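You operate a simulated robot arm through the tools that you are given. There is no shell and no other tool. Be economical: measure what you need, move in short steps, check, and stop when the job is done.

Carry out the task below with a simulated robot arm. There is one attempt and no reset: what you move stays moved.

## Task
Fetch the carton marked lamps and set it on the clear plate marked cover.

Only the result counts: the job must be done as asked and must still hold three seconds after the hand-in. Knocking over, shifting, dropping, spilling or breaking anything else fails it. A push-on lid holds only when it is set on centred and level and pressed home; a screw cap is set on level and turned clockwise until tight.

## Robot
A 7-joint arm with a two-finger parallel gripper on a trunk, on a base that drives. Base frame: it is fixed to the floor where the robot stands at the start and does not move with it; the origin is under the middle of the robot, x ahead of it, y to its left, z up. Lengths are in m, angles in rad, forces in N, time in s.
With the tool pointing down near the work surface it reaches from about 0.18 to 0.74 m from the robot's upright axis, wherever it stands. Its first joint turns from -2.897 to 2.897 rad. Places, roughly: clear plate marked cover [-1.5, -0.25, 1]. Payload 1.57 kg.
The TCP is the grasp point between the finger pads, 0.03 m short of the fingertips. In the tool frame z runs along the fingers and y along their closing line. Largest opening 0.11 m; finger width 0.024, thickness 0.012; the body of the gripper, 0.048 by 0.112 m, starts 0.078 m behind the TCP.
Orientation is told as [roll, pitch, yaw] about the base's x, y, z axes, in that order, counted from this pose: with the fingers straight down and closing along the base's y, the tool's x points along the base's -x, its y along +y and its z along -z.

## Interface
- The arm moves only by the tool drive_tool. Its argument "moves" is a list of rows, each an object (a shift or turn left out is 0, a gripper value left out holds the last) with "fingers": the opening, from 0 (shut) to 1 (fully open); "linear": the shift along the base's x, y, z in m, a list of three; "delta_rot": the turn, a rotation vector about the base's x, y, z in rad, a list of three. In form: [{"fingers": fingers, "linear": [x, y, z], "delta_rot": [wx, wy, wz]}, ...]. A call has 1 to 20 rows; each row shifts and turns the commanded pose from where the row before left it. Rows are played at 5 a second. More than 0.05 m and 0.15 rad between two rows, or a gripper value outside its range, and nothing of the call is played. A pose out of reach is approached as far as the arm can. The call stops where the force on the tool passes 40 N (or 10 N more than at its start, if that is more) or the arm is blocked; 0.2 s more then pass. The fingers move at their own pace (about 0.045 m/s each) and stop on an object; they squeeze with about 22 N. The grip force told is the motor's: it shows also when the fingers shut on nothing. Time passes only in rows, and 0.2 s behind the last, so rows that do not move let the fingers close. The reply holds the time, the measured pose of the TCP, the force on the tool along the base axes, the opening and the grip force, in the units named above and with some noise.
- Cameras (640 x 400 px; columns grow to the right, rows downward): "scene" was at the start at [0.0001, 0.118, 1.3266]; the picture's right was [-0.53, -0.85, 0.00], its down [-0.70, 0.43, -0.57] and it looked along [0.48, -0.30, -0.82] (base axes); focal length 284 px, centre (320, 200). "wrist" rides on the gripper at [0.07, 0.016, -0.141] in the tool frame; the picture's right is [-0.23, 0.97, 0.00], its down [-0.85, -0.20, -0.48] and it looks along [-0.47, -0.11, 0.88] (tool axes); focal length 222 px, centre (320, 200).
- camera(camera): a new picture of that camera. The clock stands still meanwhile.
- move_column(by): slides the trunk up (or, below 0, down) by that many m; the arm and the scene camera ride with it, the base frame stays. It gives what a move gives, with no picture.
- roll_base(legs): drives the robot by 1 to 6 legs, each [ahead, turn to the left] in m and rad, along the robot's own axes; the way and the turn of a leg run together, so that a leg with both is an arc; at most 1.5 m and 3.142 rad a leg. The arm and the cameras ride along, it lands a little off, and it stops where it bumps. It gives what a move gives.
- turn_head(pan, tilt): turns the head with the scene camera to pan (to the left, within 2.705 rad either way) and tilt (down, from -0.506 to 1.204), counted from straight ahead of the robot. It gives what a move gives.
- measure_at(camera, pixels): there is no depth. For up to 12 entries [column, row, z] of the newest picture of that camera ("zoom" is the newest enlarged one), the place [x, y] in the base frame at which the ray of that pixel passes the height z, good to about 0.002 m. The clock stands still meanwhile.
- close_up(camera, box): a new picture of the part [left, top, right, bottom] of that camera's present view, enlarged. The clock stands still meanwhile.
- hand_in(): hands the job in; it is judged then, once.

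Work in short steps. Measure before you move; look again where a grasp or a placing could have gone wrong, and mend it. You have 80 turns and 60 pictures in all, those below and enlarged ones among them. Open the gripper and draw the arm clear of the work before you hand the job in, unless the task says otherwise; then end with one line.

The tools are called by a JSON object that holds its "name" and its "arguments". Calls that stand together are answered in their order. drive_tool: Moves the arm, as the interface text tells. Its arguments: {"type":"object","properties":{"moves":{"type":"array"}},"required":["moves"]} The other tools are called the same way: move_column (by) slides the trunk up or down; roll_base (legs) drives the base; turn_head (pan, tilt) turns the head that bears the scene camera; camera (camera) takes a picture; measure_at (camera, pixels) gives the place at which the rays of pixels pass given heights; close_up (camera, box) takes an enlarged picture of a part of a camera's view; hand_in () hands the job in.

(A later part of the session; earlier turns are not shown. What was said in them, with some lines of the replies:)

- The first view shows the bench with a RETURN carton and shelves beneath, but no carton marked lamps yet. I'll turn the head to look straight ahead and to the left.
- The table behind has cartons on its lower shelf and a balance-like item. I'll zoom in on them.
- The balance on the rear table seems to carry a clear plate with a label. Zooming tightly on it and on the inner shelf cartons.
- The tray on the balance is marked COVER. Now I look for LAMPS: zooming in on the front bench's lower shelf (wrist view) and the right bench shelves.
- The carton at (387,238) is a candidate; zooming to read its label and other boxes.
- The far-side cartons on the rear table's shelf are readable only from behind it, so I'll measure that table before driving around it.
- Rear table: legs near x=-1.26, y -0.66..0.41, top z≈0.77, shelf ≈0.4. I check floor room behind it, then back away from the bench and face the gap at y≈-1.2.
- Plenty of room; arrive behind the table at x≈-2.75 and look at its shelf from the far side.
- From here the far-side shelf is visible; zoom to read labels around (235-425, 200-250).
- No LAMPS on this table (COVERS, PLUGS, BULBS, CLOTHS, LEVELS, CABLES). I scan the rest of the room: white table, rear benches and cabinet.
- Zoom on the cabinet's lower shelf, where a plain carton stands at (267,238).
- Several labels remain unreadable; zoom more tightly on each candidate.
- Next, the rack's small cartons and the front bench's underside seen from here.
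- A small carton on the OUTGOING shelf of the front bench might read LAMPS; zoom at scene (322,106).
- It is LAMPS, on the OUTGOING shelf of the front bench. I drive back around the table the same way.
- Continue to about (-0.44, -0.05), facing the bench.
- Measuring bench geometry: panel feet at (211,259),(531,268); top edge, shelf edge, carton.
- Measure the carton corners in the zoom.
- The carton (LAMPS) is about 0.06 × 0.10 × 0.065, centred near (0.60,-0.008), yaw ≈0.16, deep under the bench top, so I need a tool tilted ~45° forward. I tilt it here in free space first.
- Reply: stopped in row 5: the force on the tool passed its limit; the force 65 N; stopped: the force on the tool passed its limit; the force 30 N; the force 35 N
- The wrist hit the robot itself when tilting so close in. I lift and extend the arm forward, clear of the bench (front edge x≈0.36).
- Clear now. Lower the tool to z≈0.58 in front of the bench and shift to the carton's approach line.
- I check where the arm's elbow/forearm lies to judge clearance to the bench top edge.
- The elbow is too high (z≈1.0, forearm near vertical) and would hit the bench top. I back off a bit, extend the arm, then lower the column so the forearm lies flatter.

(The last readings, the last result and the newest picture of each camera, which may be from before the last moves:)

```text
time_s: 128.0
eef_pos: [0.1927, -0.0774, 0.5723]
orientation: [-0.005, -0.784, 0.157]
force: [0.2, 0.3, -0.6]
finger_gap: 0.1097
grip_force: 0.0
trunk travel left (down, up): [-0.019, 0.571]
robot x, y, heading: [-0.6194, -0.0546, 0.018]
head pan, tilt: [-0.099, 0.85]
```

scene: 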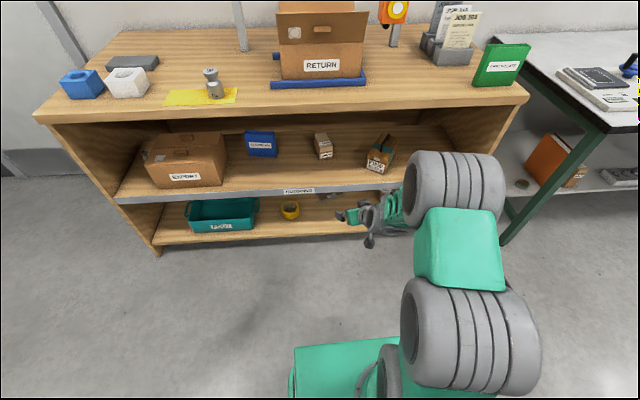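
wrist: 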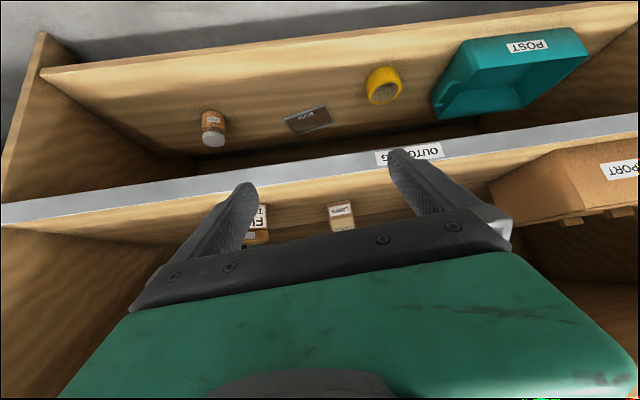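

The arm took that pose. A picture from the now-lower camera to verify elbow height and the carton.

{"name": "turn_head", "arguments": {"pan": -0.1, "tilt": 0.55}}

{"name": "camera", "arguments": {"camera": "scene"}}

```text
time_s: 128.8
eef_pos: [0.1941, -0.0779, 0.5721]
orientation: [-0.006, -0.784, 0.156]
force: [-0.7, 0.3, 0.9]
finger_gap: 0.1099
grip_force: 0.1
trunk travel left (down, up): [-0.019, 0.571]
robot x, y, heading: [-0.618, -0.0528, 0.018]
head pan, tilt: [-0.099, 0.55]
```

```text
14 pictures are left
```

scene: 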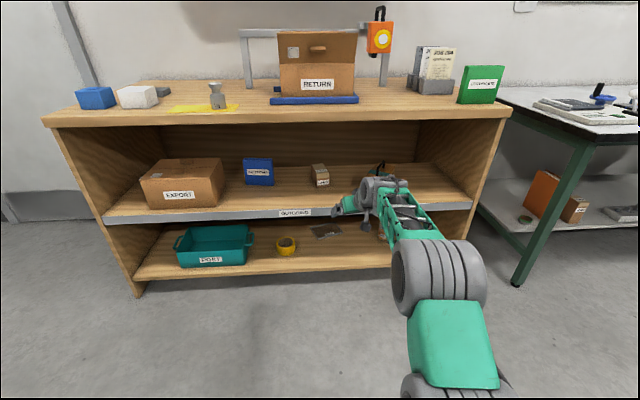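

The forearm now lies flat, well under the top board. Re-measure the carton and bench edges precisely.

{"name": "close_up", "arguments": {"camera": "scene", "box": [270, 140, 430, 240]}}

```text
4.00 times, centred on (350, 190) of scene
```

zoom: 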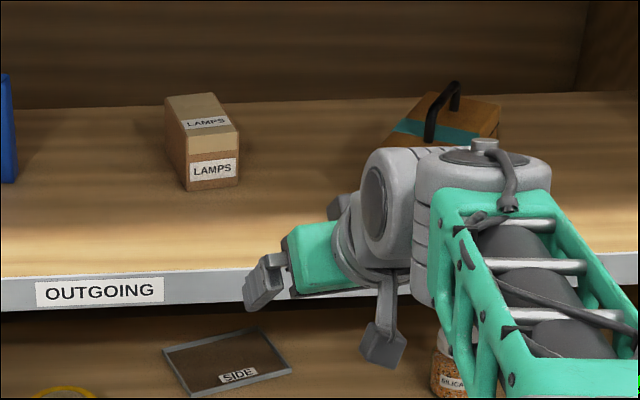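

{"name": "measure_at", "arguments": {"camera": "zoom", "pixels": [[187, 191, 0.47], [240, 184, 0.47], [187, 139, 0.535], [239, 131, 0.535], [165, 98, 0.535], [213, 92, 0.535], [187, 139, 0.55], [239, 131, 0.55], [165, 98, 0.55], [213, 92, 0.55], [320, 268, 0.47], [320, 298, 0.44]]}}

{"name": "measure_at", "arguments": {"camera": "scene", "pixels": [[300, 125, 0.74], [300, 125, 0.76], [300, 112, 0.78], [300, 112, 0.8]]}}

```text
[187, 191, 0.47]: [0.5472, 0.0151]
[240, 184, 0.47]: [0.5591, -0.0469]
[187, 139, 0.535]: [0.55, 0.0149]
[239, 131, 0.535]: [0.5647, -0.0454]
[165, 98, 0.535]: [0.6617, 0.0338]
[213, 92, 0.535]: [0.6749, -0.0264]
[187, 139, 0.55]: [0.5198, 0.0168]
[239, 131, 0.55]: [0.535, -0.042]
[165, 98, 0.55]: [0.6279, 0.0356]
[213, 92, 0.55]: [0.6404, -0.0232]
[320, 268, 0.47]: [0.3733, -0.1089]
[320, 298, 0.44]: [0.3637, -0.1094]
```

```text
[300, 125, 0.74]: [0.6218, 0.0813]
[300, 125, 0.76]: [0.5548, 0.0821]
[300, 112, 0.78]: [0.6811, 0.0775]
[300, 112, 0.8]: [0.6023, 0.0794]
```

Carton: yaw ≈0.18, centre (0.61,-0.006), top 0.536; bench underside ≈0.81, so good clearance. I shift the tool left to y≈0 (away from the FINE box) and up a little before driving in.

{"name": "drive_tool", "arguments": {"moves": [{"linear": [0, 0.025, 0.01], "delta_rot": [0, 0, 0.02]}, {"linear": [0, 0.025, 0.005]}, {"linear": [0, 0.015, 0]}, {}]}}

{"name": "close_up", "arguments": {"camera": "scene", "box": [270, 140, 510, 290]}}

{"name": "measure_at", "arguments": {"camera": "zoom", "pixels": [[380, 120, 0.6], [380, 120, 0.7], [420, 320, 0.75], [500, 320, 0.75], [570, 320, 0.75]]}}

```text
time_s: 129.8
eef_pos: [0.1918, -0.012, 0.5823]
orientation: [-0.006, -0.785, 0.176]
force: [-0.5, -0.1, -0.2]
finger_gap: 0.1098
grip_force: 0.0
trunk travel left (down, up): [-0.019, 0.571]
robot x, y, heading: [-0.6211, -0.0548, 0.016]
head pan, tilt: [-0.099, 0.55]
```

```text
2.67 times, centred on (390, 215) of scene
```

zoom: 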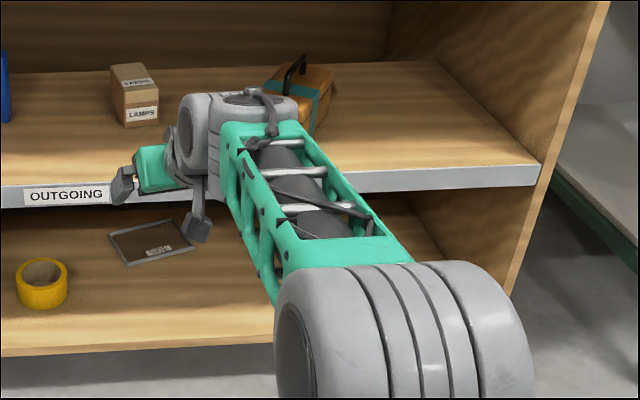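

```text
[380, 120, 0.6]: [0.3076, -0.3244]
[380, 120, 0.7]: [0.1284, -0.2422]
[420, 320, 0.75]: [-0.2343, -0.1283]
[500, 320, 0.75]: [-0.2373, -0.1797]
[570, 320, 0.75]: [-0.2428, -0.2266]
```

Wrist right edge is around y≈-0.12, clear of the FINE box (y<-0.18). Drive in 0.40 with the fingers above the carton top.

{"name": "roll_base", "arguments": {"legs": [[0.25, 0], [0.15, 0]]}}

{"name": "camera", "arguments": {"camera": "wrist"}}

{"name": "close_up", "arguments": {"camera": "scene", "box": [240, 120, 480, 270]}}

```text
time_s: 132.6
eef_pos: [0.5983, -0.0155, 0.5822]
orientation: [-0.008, -0.784, 0.167]
force: [1.2, -0.1, 0.0]
finger_gap: 0.1103
grip_force: 0.1
trunk travel left (down, up): [-0.019, 0.571]
robot x, y, heading: [-0.2127, -0.0485, 0.007]
head pan, tilt: [-0.099, 0.55]
```

```text
11 pictures are left
```

wrist: 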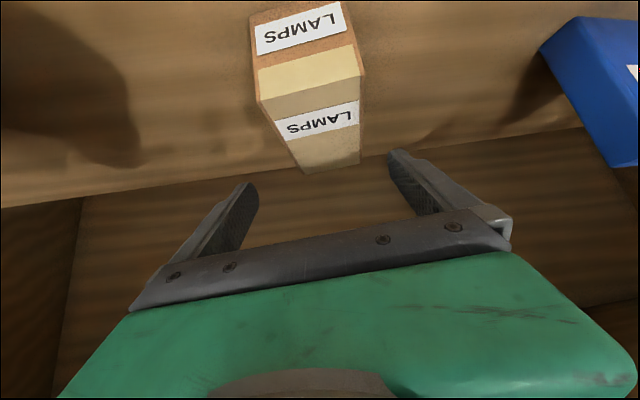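

```text
2.67 times, centred on (360, 195) of scene
```

zoom: 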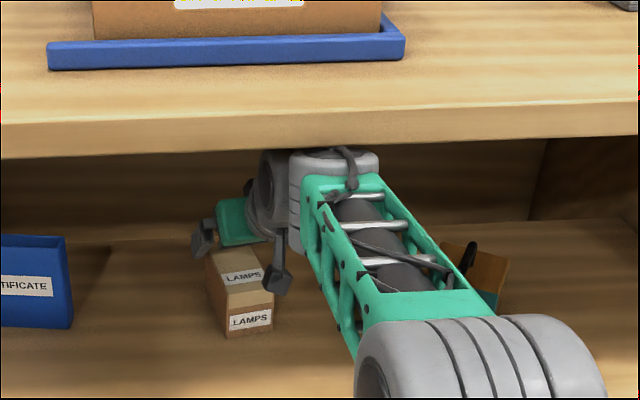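

Verify lateral alignment with the wrist view: carton top corners (260,100),(362,75) front and (305,173),(360,160) back.

{"name": "measure_at", "arguments": {"camera": "wrist", "pixels": [[260, 102, 0.536], [363, 76, 0.536], [305, 173, 0.536], [360, 161, 0.536], [250, 15, 0.47], [341, 0, 0.47]]}}

```text
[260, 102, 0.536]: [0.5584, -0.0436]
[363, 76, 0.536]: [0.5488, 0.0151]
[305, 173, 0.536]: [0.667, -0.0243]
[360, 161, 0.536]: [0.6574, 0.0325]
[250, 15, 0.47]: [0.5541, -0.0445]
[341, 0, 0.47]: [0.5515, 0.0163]
```

Carton axis: centre (0.608,-0.005), yaw 0.168, matching the tool. Align and descend to z≈0.508.

{"name": "drive_tool", "arguments": {"moves": [{"linear": [0.007, 0.0095, 0]}, {"linear": [0, 0, -0.025]}, {"linear": [0, 0, -0.025]}, {"linear": [0, 0, -0.015]}, {"linear": [0, 0, -0.009]}, {}]}}

```text
time_s: 134.0
eef_pos: [0.6043, -0.0059, 0.5085]
orientation: [-0.008, -0.784, 0.167]
force: [0.0, -0.5, -0.9]
finger_gap: 0.1101
grip_force: 0.1
trunk travel left (down, up): [-0.019, 0.571]
robot x, y, heading: [-0.2105, -0.0459, 0.01]
head pan, tilt: [-0.099, 0.55]
```

In place with no contact; close the fingers on the carton.

{"name": "drive_tool", "arguments": {"moves": [{"fingers": 0}, {"fingers": 0}, {"fingers": 0}, {"fingers": 0}, {"fingers": 0}, {"fingers": 0}, {"fingers": 0}]}}

```text
time_s: 135.6
eef_pos: [0.6046, -0.0049, 0.5089]
orientation: [-0.008, -0.784, 0.167]
force: [0.2, 0.4, 0.1]
finger_gap: 0.062
grip_force: 22.1
trunk travel left (down, up): [-0.019, 0.571]
robot x, y, heading: [-0.2103, -0.0482, 0.009]
head pan, tilt: [-0.099, 0.55]
```

Gripped at 0.062. Lift 0.045 and check the hold.

{"name": "drive_tool", "arguments": {"moves": [{"linear": [0, 0, 0.015]}, {"linear": [0, 0, 0.015]}, {"linear": [0, 0, 0.015]}, {}]}}

{"name": "camera", "arguments": {"camera": "wrist"}}

```text
time_s: 136.6
eef_pos: [0.6043, -0.005, 0.5521]
orientation: [-0.005, -0.784, 0.167]
force: [-0.5, 0.4, -1.7]
finger_gap: 0.0617
grip_force: 22.2
trunk travel left (down, up): [-0.019, 0.571]
robot x, y, heading: [-0.2129, -0.0435, 0.009]
head pan, tilt: [-0.099, 0.55]
```

```text
9 pictures are left
```

wrist: 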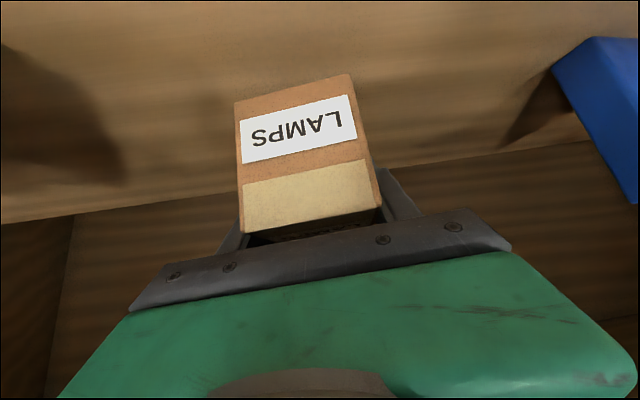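

The carton is held. Back straight out, then raise the column.

{"name": "roll_base", "arguments": {"legs": [[-0.2, 0], [-0.2, 0]]}}

{"name": "move_column", "arguments": {"by": 0.45}}

{"name": "drive_tool", "arguments": {"moves": [{"linear": [-0.04, -0.005, 0.01]}, {"linear": [-0.04, -0.005, 0.01]}, {"linear": [-0.04, -0.005, 0.01]}, {"linear": [-0.04, -0.005, 0.01]}, {}]}}

```text
time_s: 139.4
eef_pos: [0.2014, -0.0071, 0.5526]
orientation: [-0.006, -0.784, 0.171]
force: [0.1, 0.1, -0.8]
finger_gap: 0.0617
grip_force: 22.2
trunk travel left (down, up): [-0.019, 0.571]
robot x, y, heading: [-0.611, -0.0479, 0.02]
head pan, tilt: [-0.099, 0.55]
```

```text
refused: 0.45 is not a number from -0.4 to 0.4
```

```text
time_s: 140.6
eef_pos: [0.0379, -0.0272, 0.5923]
orientation: [-0.006, -0.782, 0.173]
force: [0.2, -0.7, -1.4]
finger_gap: 0.0618
grip_force: 22.0
trunk travel left (down, up): [-0.019, 0.571]
robot x, y, heading: [-0.6141, -0.0504, 0.015]
head pan, tilt: [-0.099, 0.55]
```

Raise the column in two strokes, then turn round via -y to face the rear table at y≈-0.25.

{"name": "move_column", "arguments": {"by": 0.4}}

{"name": "move_column", "arguments": {"by": 0.1}}

{"name": "roll_base", "arguments": {"legs": [[0, -1.585], [0.19, 0], [0, -1.571]]}}

{"name": "turn_head", "arguments": {"pan": 0.0, "tilt": 0.75}}

{"name": "camera", "arguments": {"camera": "scene"}}

```text
time_s: 144.4
eef_pos: [0.0387, -0.0292, 0.9917]
orientation: [-0.004, -0.783, 0.171]
force: [-0.6, 0.4, -1.0]
finger_gap: 0.0619
grip_force: 21.9
trunk travel left (down, up): [-0.419, 0.171]
robot x, y, heading: [-0.6128, -0.0495, 0.013]
head pan, tilt: [-0.099, 0.55]
```

```text
time_s: 145.8
eef_pos: [0.0385, -0.029, 1.092]
orientation: [-0.005, -0.784, 0.173]
force: [0.6, -0.1, -1.5]
finger_gap: 0.0615
grip_force: 21.7
trunk travel left (down, up): [-0.519, 0.071]
robot x, y, heading: [-0.6133, -0.0518, 0.013]
head pan, tilt: [-0.099, 0.55]
```

```text
time_s: 155.1
eef_pos: [-1.2682, -0.2302, 1.0921]
orientation: [-0.005, -0.784, -3.019]
force: [0.2, -0.6, -1.4]
finger_gap: 0.0618
grip_force: 22.2
trunk travel left (down, up): [-0.519, 0.071]
robot x, y, heading: [-0.6197, -0.2371, 3.103]
head pan, tilt: [-0.099, 0.55]
```

```text
time_s: 155.8
eef_pos: [-1.2684, -0.2316, 1.0933]
orientation: [-0.007, -0.783, -3.017]
force: [-1.2, 0.2, -1.2]
finger_gap: 0.0616
grip_force: 22.5
trunk travel left (down, up): [-0.519, 0.071]
robot x, y, heading: [-0.6161, -0.24, 3.102]
head pan, tilt: [0.0, 0.75]
```

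```text
8 pictures are left
```

scene: 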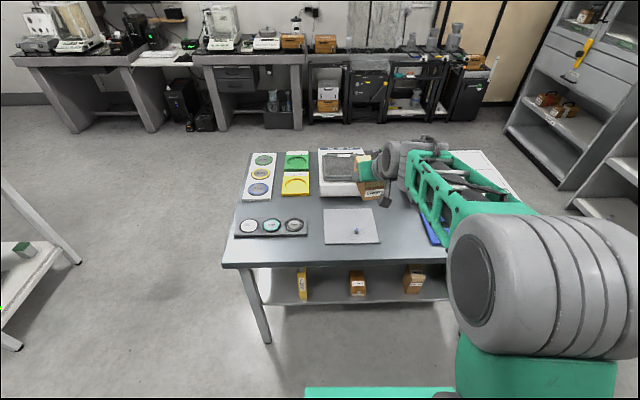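

Tray is at about (345,168). Close up to measure its corners and triangulate its height with the earlier ray.

{"name": "close_up", "arguments": {"camera": "scene", "box": [300, 140, 396, 200]}}

{"name": "close_up", "arguments": {"camera": "wrist", "box": [0, 0, 640, 400]}}

```text
6.67 times, centred on (348, 170) of scene
```

zoom: 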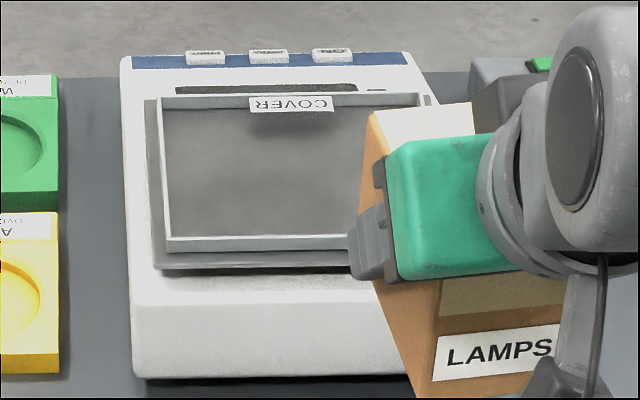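

```text
1.00 times, centred on (320, 200) of wrist
```

zoom: 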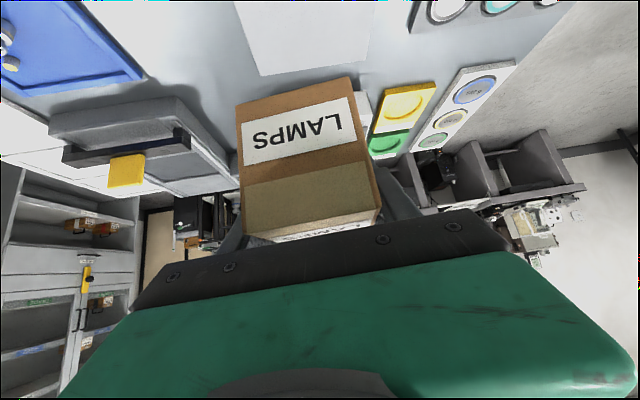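

Measure the tray's corners and centre at several heights using the scene picture.

{"name": "measure_at", "arguments": {"camera": "scene", "pixels": [[344.25, 165.4, 0.85], [344.25, 165.4, 0.88], [344.25, 165.4, 0.91], [344.25, 165.4, 0.94], [325.05, 177.5, 0.88], [324, 154.4, 0.88], [362.7, 153.8, 0.88], [325.05, 177.5, 0.85], [324, 154.4, 0.85], [362.7, 153.8, 0.85], [321.5, 197, 0.77]]}}

```text
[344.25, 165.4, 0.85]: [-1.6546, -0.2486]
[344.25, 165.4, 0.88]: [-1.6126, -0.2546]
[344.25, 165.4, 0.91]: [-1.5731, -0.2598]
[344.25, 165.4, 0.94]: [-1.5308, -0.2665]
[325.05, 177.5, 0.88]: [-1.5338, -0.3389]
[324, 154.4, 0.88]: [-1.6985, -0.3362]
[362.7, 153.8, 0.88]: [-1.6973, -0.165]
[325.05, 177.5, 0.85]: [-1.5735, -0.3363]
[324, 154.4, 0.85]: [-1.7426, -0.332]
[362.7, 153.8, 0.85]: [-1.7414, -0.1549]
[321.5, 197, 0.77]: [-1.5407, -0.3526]
```

Rays intersect at the tray rim centre (-1.585,-0.258), z≈0.90; tray roughly 0.16 × 0.17, aligned with the axes. Drive ahead 0.2 and square up the yaw.

{"name": "roll_base", "arguments": {"legs": [[0.2, 0]]}}

{"name": "drive_tool", "arguments": {"moves": [{"delta_rot": [0, 0, -0.12]}, {}]}}

```text
time_s: 157.4
eef_pos: [-1.4657, -0.2209, 1.0928]
orientation: [-0.005, -0.783, -3.023]
force: [-0.2, -0.8, -0.8]
finger_gap: 0.0619
grip_force: 22.0
trunk travel left (down, up): [-0.519, 0.071]
robot x, y, heading: [-0.8111, -0.2284, 3.099]
head pan, tilt: [0.0, 0.75]
```

```text
time_s: 158.0
eef_pos: [-1.4644, -0.2207, 1.0914]
orientation: [-0.007, -0.782, 3.14]
force: [-0.3, 0.5, -1.3]
finger_gap: 0.0618
grip_force: 22.1
trunk travel left (down, up): [-0.519, 0.071]
robot x, y, heading: [-0.813, -0.2319, 3.101]
head pan, tilt: [0.0, 0.75]
```

Move over the tray centre and down to z≈0.985 for a look.

{"name": "drive_tool", "arguments": {"moves": [{"linear": [-0.04, -0.0125, 0]}, {"linear": [-0.04, -0.0125, 0]}, {"linear": [-0.0365, -0.0125, 0]}, {"linear": [0, 0, -0.03]}, {"linear": [0, 0, -0.03]}, {"linear": [0, 0, -0.03]}, {"linear": [0, 0, -0.015]}, {}]}}

{"name": "camera", "arguments": {"camera": "wrist"}}

{"name": "turn_head", "arguments": {"pan": -0.05, "tilt": 0.75}}

{"name": "close_up", "arguments": {"camera": "scene", "box": [240, 100, 400, 200]}}

```text
time_s: 159.8
eef_pos: [-1.5827, -0.2592, 0.9866]
orientation: [-0.007, -0.783, 3.139]
force: [0.8, -0.2, -1.8]
finger_gap: 0.0617
grip_force: 22.1
trunk travel left (down, up): [-0.519, 0.071]
robot x, y, heading: [-0.8123, -0.2265, 3.106]
head pan, tilt: [0.0, 0.75]
```

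```text
5 pictures are left
```

wrist: 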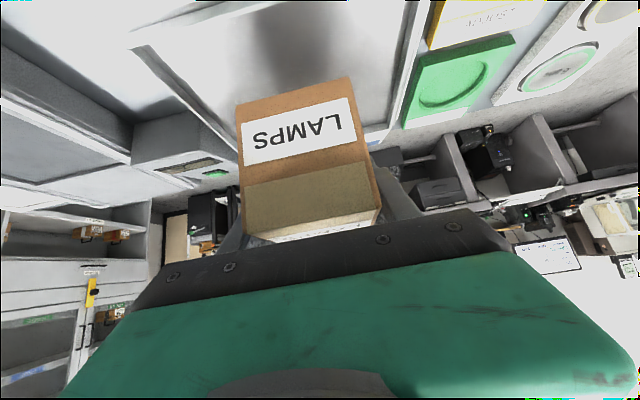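

```text
time_s: 160.4
eef_pos: [-1.5837, -0.2609, 0.9864]
orientation: [-0.008, -0.783, 3.139]
force: [0.7, 0.3, -0.8]
finger_gap: 0.0618
grip_force: 22.0
trunk travel left (down, up): [-0.519, 0.071]
robot x, y, heading: [-0.8127, -0.2323, 3.105]
head pan, tilt: [-0.051, 0.75]
```

```text
4.00 times, centred on (320, 150) of scene
```

zoom: 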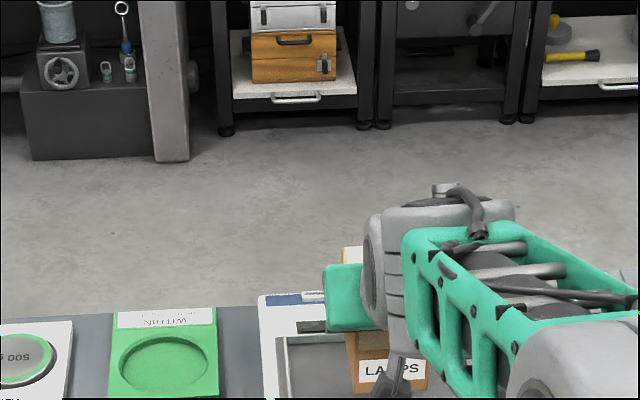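

Verify tray side rims in the wrist view: left line (130,48)-(235,148), right line near (420,20)-(392,120).

{"name": "measure_at", "arguments": {"camera": "wrist", "pixels": [[180, 95, 0.9], [225, 140, 0.9], [135, 48, 0.9], [423, 10, 0.9], [405, 70, 0.9], [392, 120, 0.9]]}}

{"name": "close_up", "arguments": {"camera": "wrist", "box": [120, 0, 440, 200]}}

```text
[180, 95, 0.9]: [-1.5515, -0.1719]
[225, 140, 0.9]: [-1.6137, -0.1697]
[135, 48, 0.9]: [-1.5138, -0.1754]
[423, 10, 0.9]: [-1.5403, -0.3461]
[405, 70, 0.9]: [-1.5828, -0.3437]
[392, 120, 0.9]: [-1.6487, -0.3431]
```

```text
2.00 times, centred on (280, 100) of wrist
```

zoom: 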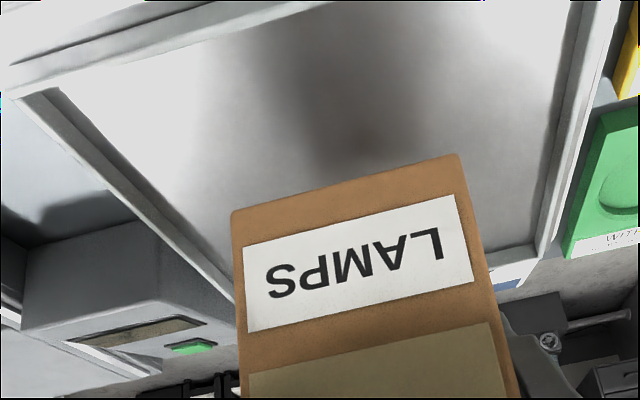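

Centred on y=-0.258. Descend to ~0.942.

{"name": "drive_tool", "arguments": {"moves": [{"linear": [0, 0, -0.02]}, {"linear": [0, 0, -0.015]}, {"linear": [0, 0, -0.008]}, {}]}}

{"name": "drive_tool", "arguments": {"moves": [{"linear": [0, 0, -0.004]}, {}]}}

{"name": "drive_tool", "arguments": {"moves": [{"linear": [0, 0, -0.003]}, {}]}}

```text
time_s: 161.4
eef_pos: [-1.5824, -0.2595, 0.9459]
orientation: [-0.005, -0.785, 3.14]
force: [-0.8, 0.5, -2.3]
finger_gap: 0.0617
grip_force: 22.4
trunk travel left (down, up): [-0.519, 0.071]
robot x, y, heading: [-0.8092, -0.2291, 3.101]
head pan, tilt: [-0.051, 0.75]
```

```text
time_s: 162.0
eef_pos: [-1.5836, -0.2585, 0.9428]
orientation: [-0.006, -0.788, 3.139]
force: [-0.4, 0.8, 8.6]
finger_gap: 0.0617
grip_force: 21.7
trunk travel left (down, up): [-0.519, 0.071]
robot x, y, heading: [-0.8089, -0.2333, 3.103]
head pan, tilt: [-0.051, 0.75]
```

```text
time_s: 162.6
eef_pos: [-1.583, -0.2591, 0.9431]
orientation: [-0.005, -0.791, 3.138]
force: [-4.3, 3.3, 21.5]
finger_gap: 0.062
grip_force: 22.3
trunk travel left (down, up): [-0.519, 0.071]
robot x, y, heading: [-0.8164, -0.2302, 3.099]
head pan, tilt: [-0.051, 0.75]
```

Contact at TCP z≈0.943 (carton on the tray floor). Relieve the press by 4 mm before releasing.

{"name": "drive_tool", "arguments": {"moves": [{"linear": [0, 0, 0.004]}, {}]}}

{"name": "close_up", "arguments": {"camera": "wrist", "box": [120, 0, 440, 200]}}

```text
time_s: 163.2
eef_pos: [-1.5804, -0.2594, 0.943]
orientation: [-0.005, -0.784, 3.138]
force: [-7.3, 3.8, 19.0]
finger_gap: 0.0621
grip_force: 22.0
trunk travel left (down, up): [-0.519, 0.071]
robot x, y, heading: [-0.8133, -0.228, 3.103]
head pan, tilt: [-0.051, 0.75]
```

```text
2.00 times, centred on (280, 100) of wrist
```

zoom: 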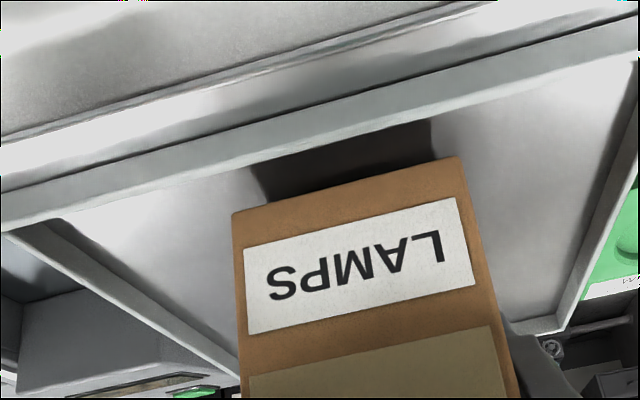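

Some press remains (19 N); raise a little more.

{"name": "drive_tool", "arguments": {"moves": [{"linear": [0, 0, 0.002]}, {}]}}

```text
time_s: 163.8
eef_pos: [-1.5812, -0.2593, 0.9422]
orientation: [-0.006, -0.781, 3.142]
force: [-3.6, -0.2, 10.6]
finger_gap: 0.0618
grip_force: 22.2
trunk travel left (down, up): [-0.519, 0.071]
robot x, y, heading: [-0.8125, -0.2319, 3.105]
head pan, tilt: [-0.051, 0.75]
```

{"name": "drive_tool", "arguments": {"moves": [{"linear": [0, 0, 0.002]}, {}]}}

```text
time_s: 164.4
eef_pos: [-1.5805, -0.26, 0.9431]
orientation: [-0.008, -0.776, 3.143]
force: [0.0, 0.2, -0.1]
finger_gap: 0.0616
grip_force: 22.0
trunk travel left (down, up): [-0.519, 0.071]
robot x, y, heading: [-0.8119, -0.2331, 3.104]
head pan, tilt: [-0.051, 0.75]
```

Force is now balanced with the carton resting on the tray. Open the fingers moderately.

{"name": "drive_tool", "arguments": {"moves": [{"fingers": 0.64}, {"fingers": 0.72}, {"fingers": 0.8}, {"fingers": 0.8}, {}]}}

```text
time_s: 165.6
eef_pos: [-1.5806, -0.2584, 0.9449]
orientation: [-0.007, -0.783, 3.141]
force: [-0.3, 0.1, 0.5]
finger_gap: 0.088
grip_force: 0.1
trunk travel left (down, up): [-0.519, 0.071]
robot x, y, heading: [-0.8097, -0.2367, 3.1]
head pan, tilt: [-0.051, 0.75]
```

Released cleanly. Withdraw back and up along the tool axis.

{"name": "drive_tool", "arguments": {"moves": [{"linear": [0.01, 0, 0.012]}, {"linear": [0.02, 0, 0.022]}, {"linear": [0.025, 0, 0.03]}, {"linear": [0.03, 0, 0.03]}, {"linear": [0.03, 0, 0.03]}, {"linear": [0.04, 0, 0.02]}, {"linear": [0.04, 0, 0]}, {}]}}

{"name": "roll_base", "arguments": {"legs": [[-0.15, 0]]}}

{"name": "camera", "arguments": {"camera": "scene"}}

{"name": "close_up", "arguments": {"camera": "scene", "box": [270, 110, 430, 210]}}

```text
time_s: 167.4
eef_pos: [-1.3847, -0.2596, 1.0896]
orientation: [-0.007, -0.783, 3.139]
force: [0.1, 0.8, 0.2]
finger_gap: 0.0876
grip_force: 0.1
trunk travel left (down, up): [-0.519, 0.071]
robot x, y, heading: [-0.8126, -0.2327, 3.104]
head pan, tilt: [-0.051, 0.75]
```

```text
time_s: 168.8
eef_pos: [-1.2367, -0.2654, 1.0908]
orientation: [-0.007, -0.784, 3.141]
force: [1.0, -1.0, 0.1]
finger_gap: 0.0881
grip_force: 0.1
trunk travel left (down, up): [-0.519, 0.071]
robot x, y, heading: [-0.6636, -0.2382, 3.101]
head pan, tilt: [-0.051, 0.75]
```

```text
1 pictures are left
```

scene: 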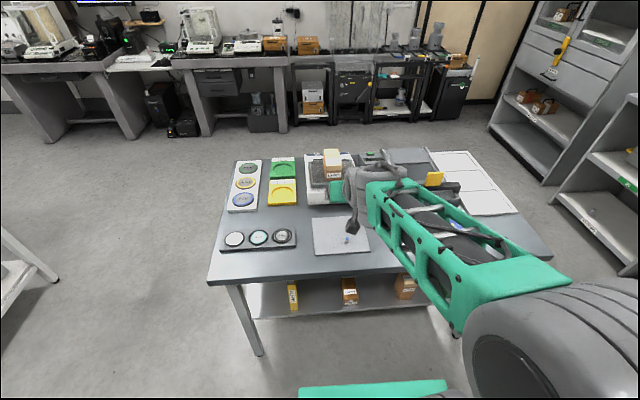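

```text
4.00 times, centred on (350, 160) of scene
```

zoom: 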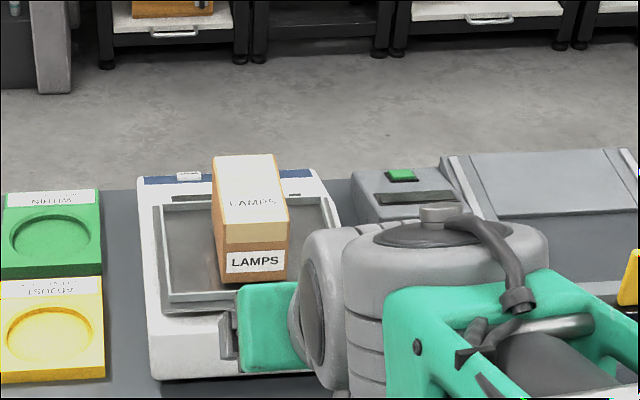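

The carton stands level inside the COVER tray, the gripper is open and clear of it, and nothing else has moved. I hand in.

{"name": "hand_in", "arguments": {}}

```text
The job is handed in.
```

The carton marked LAMPS is now on the plate marked COVER, standing level in the last picture. The gripper is open and drawn back, and the job is handed in.
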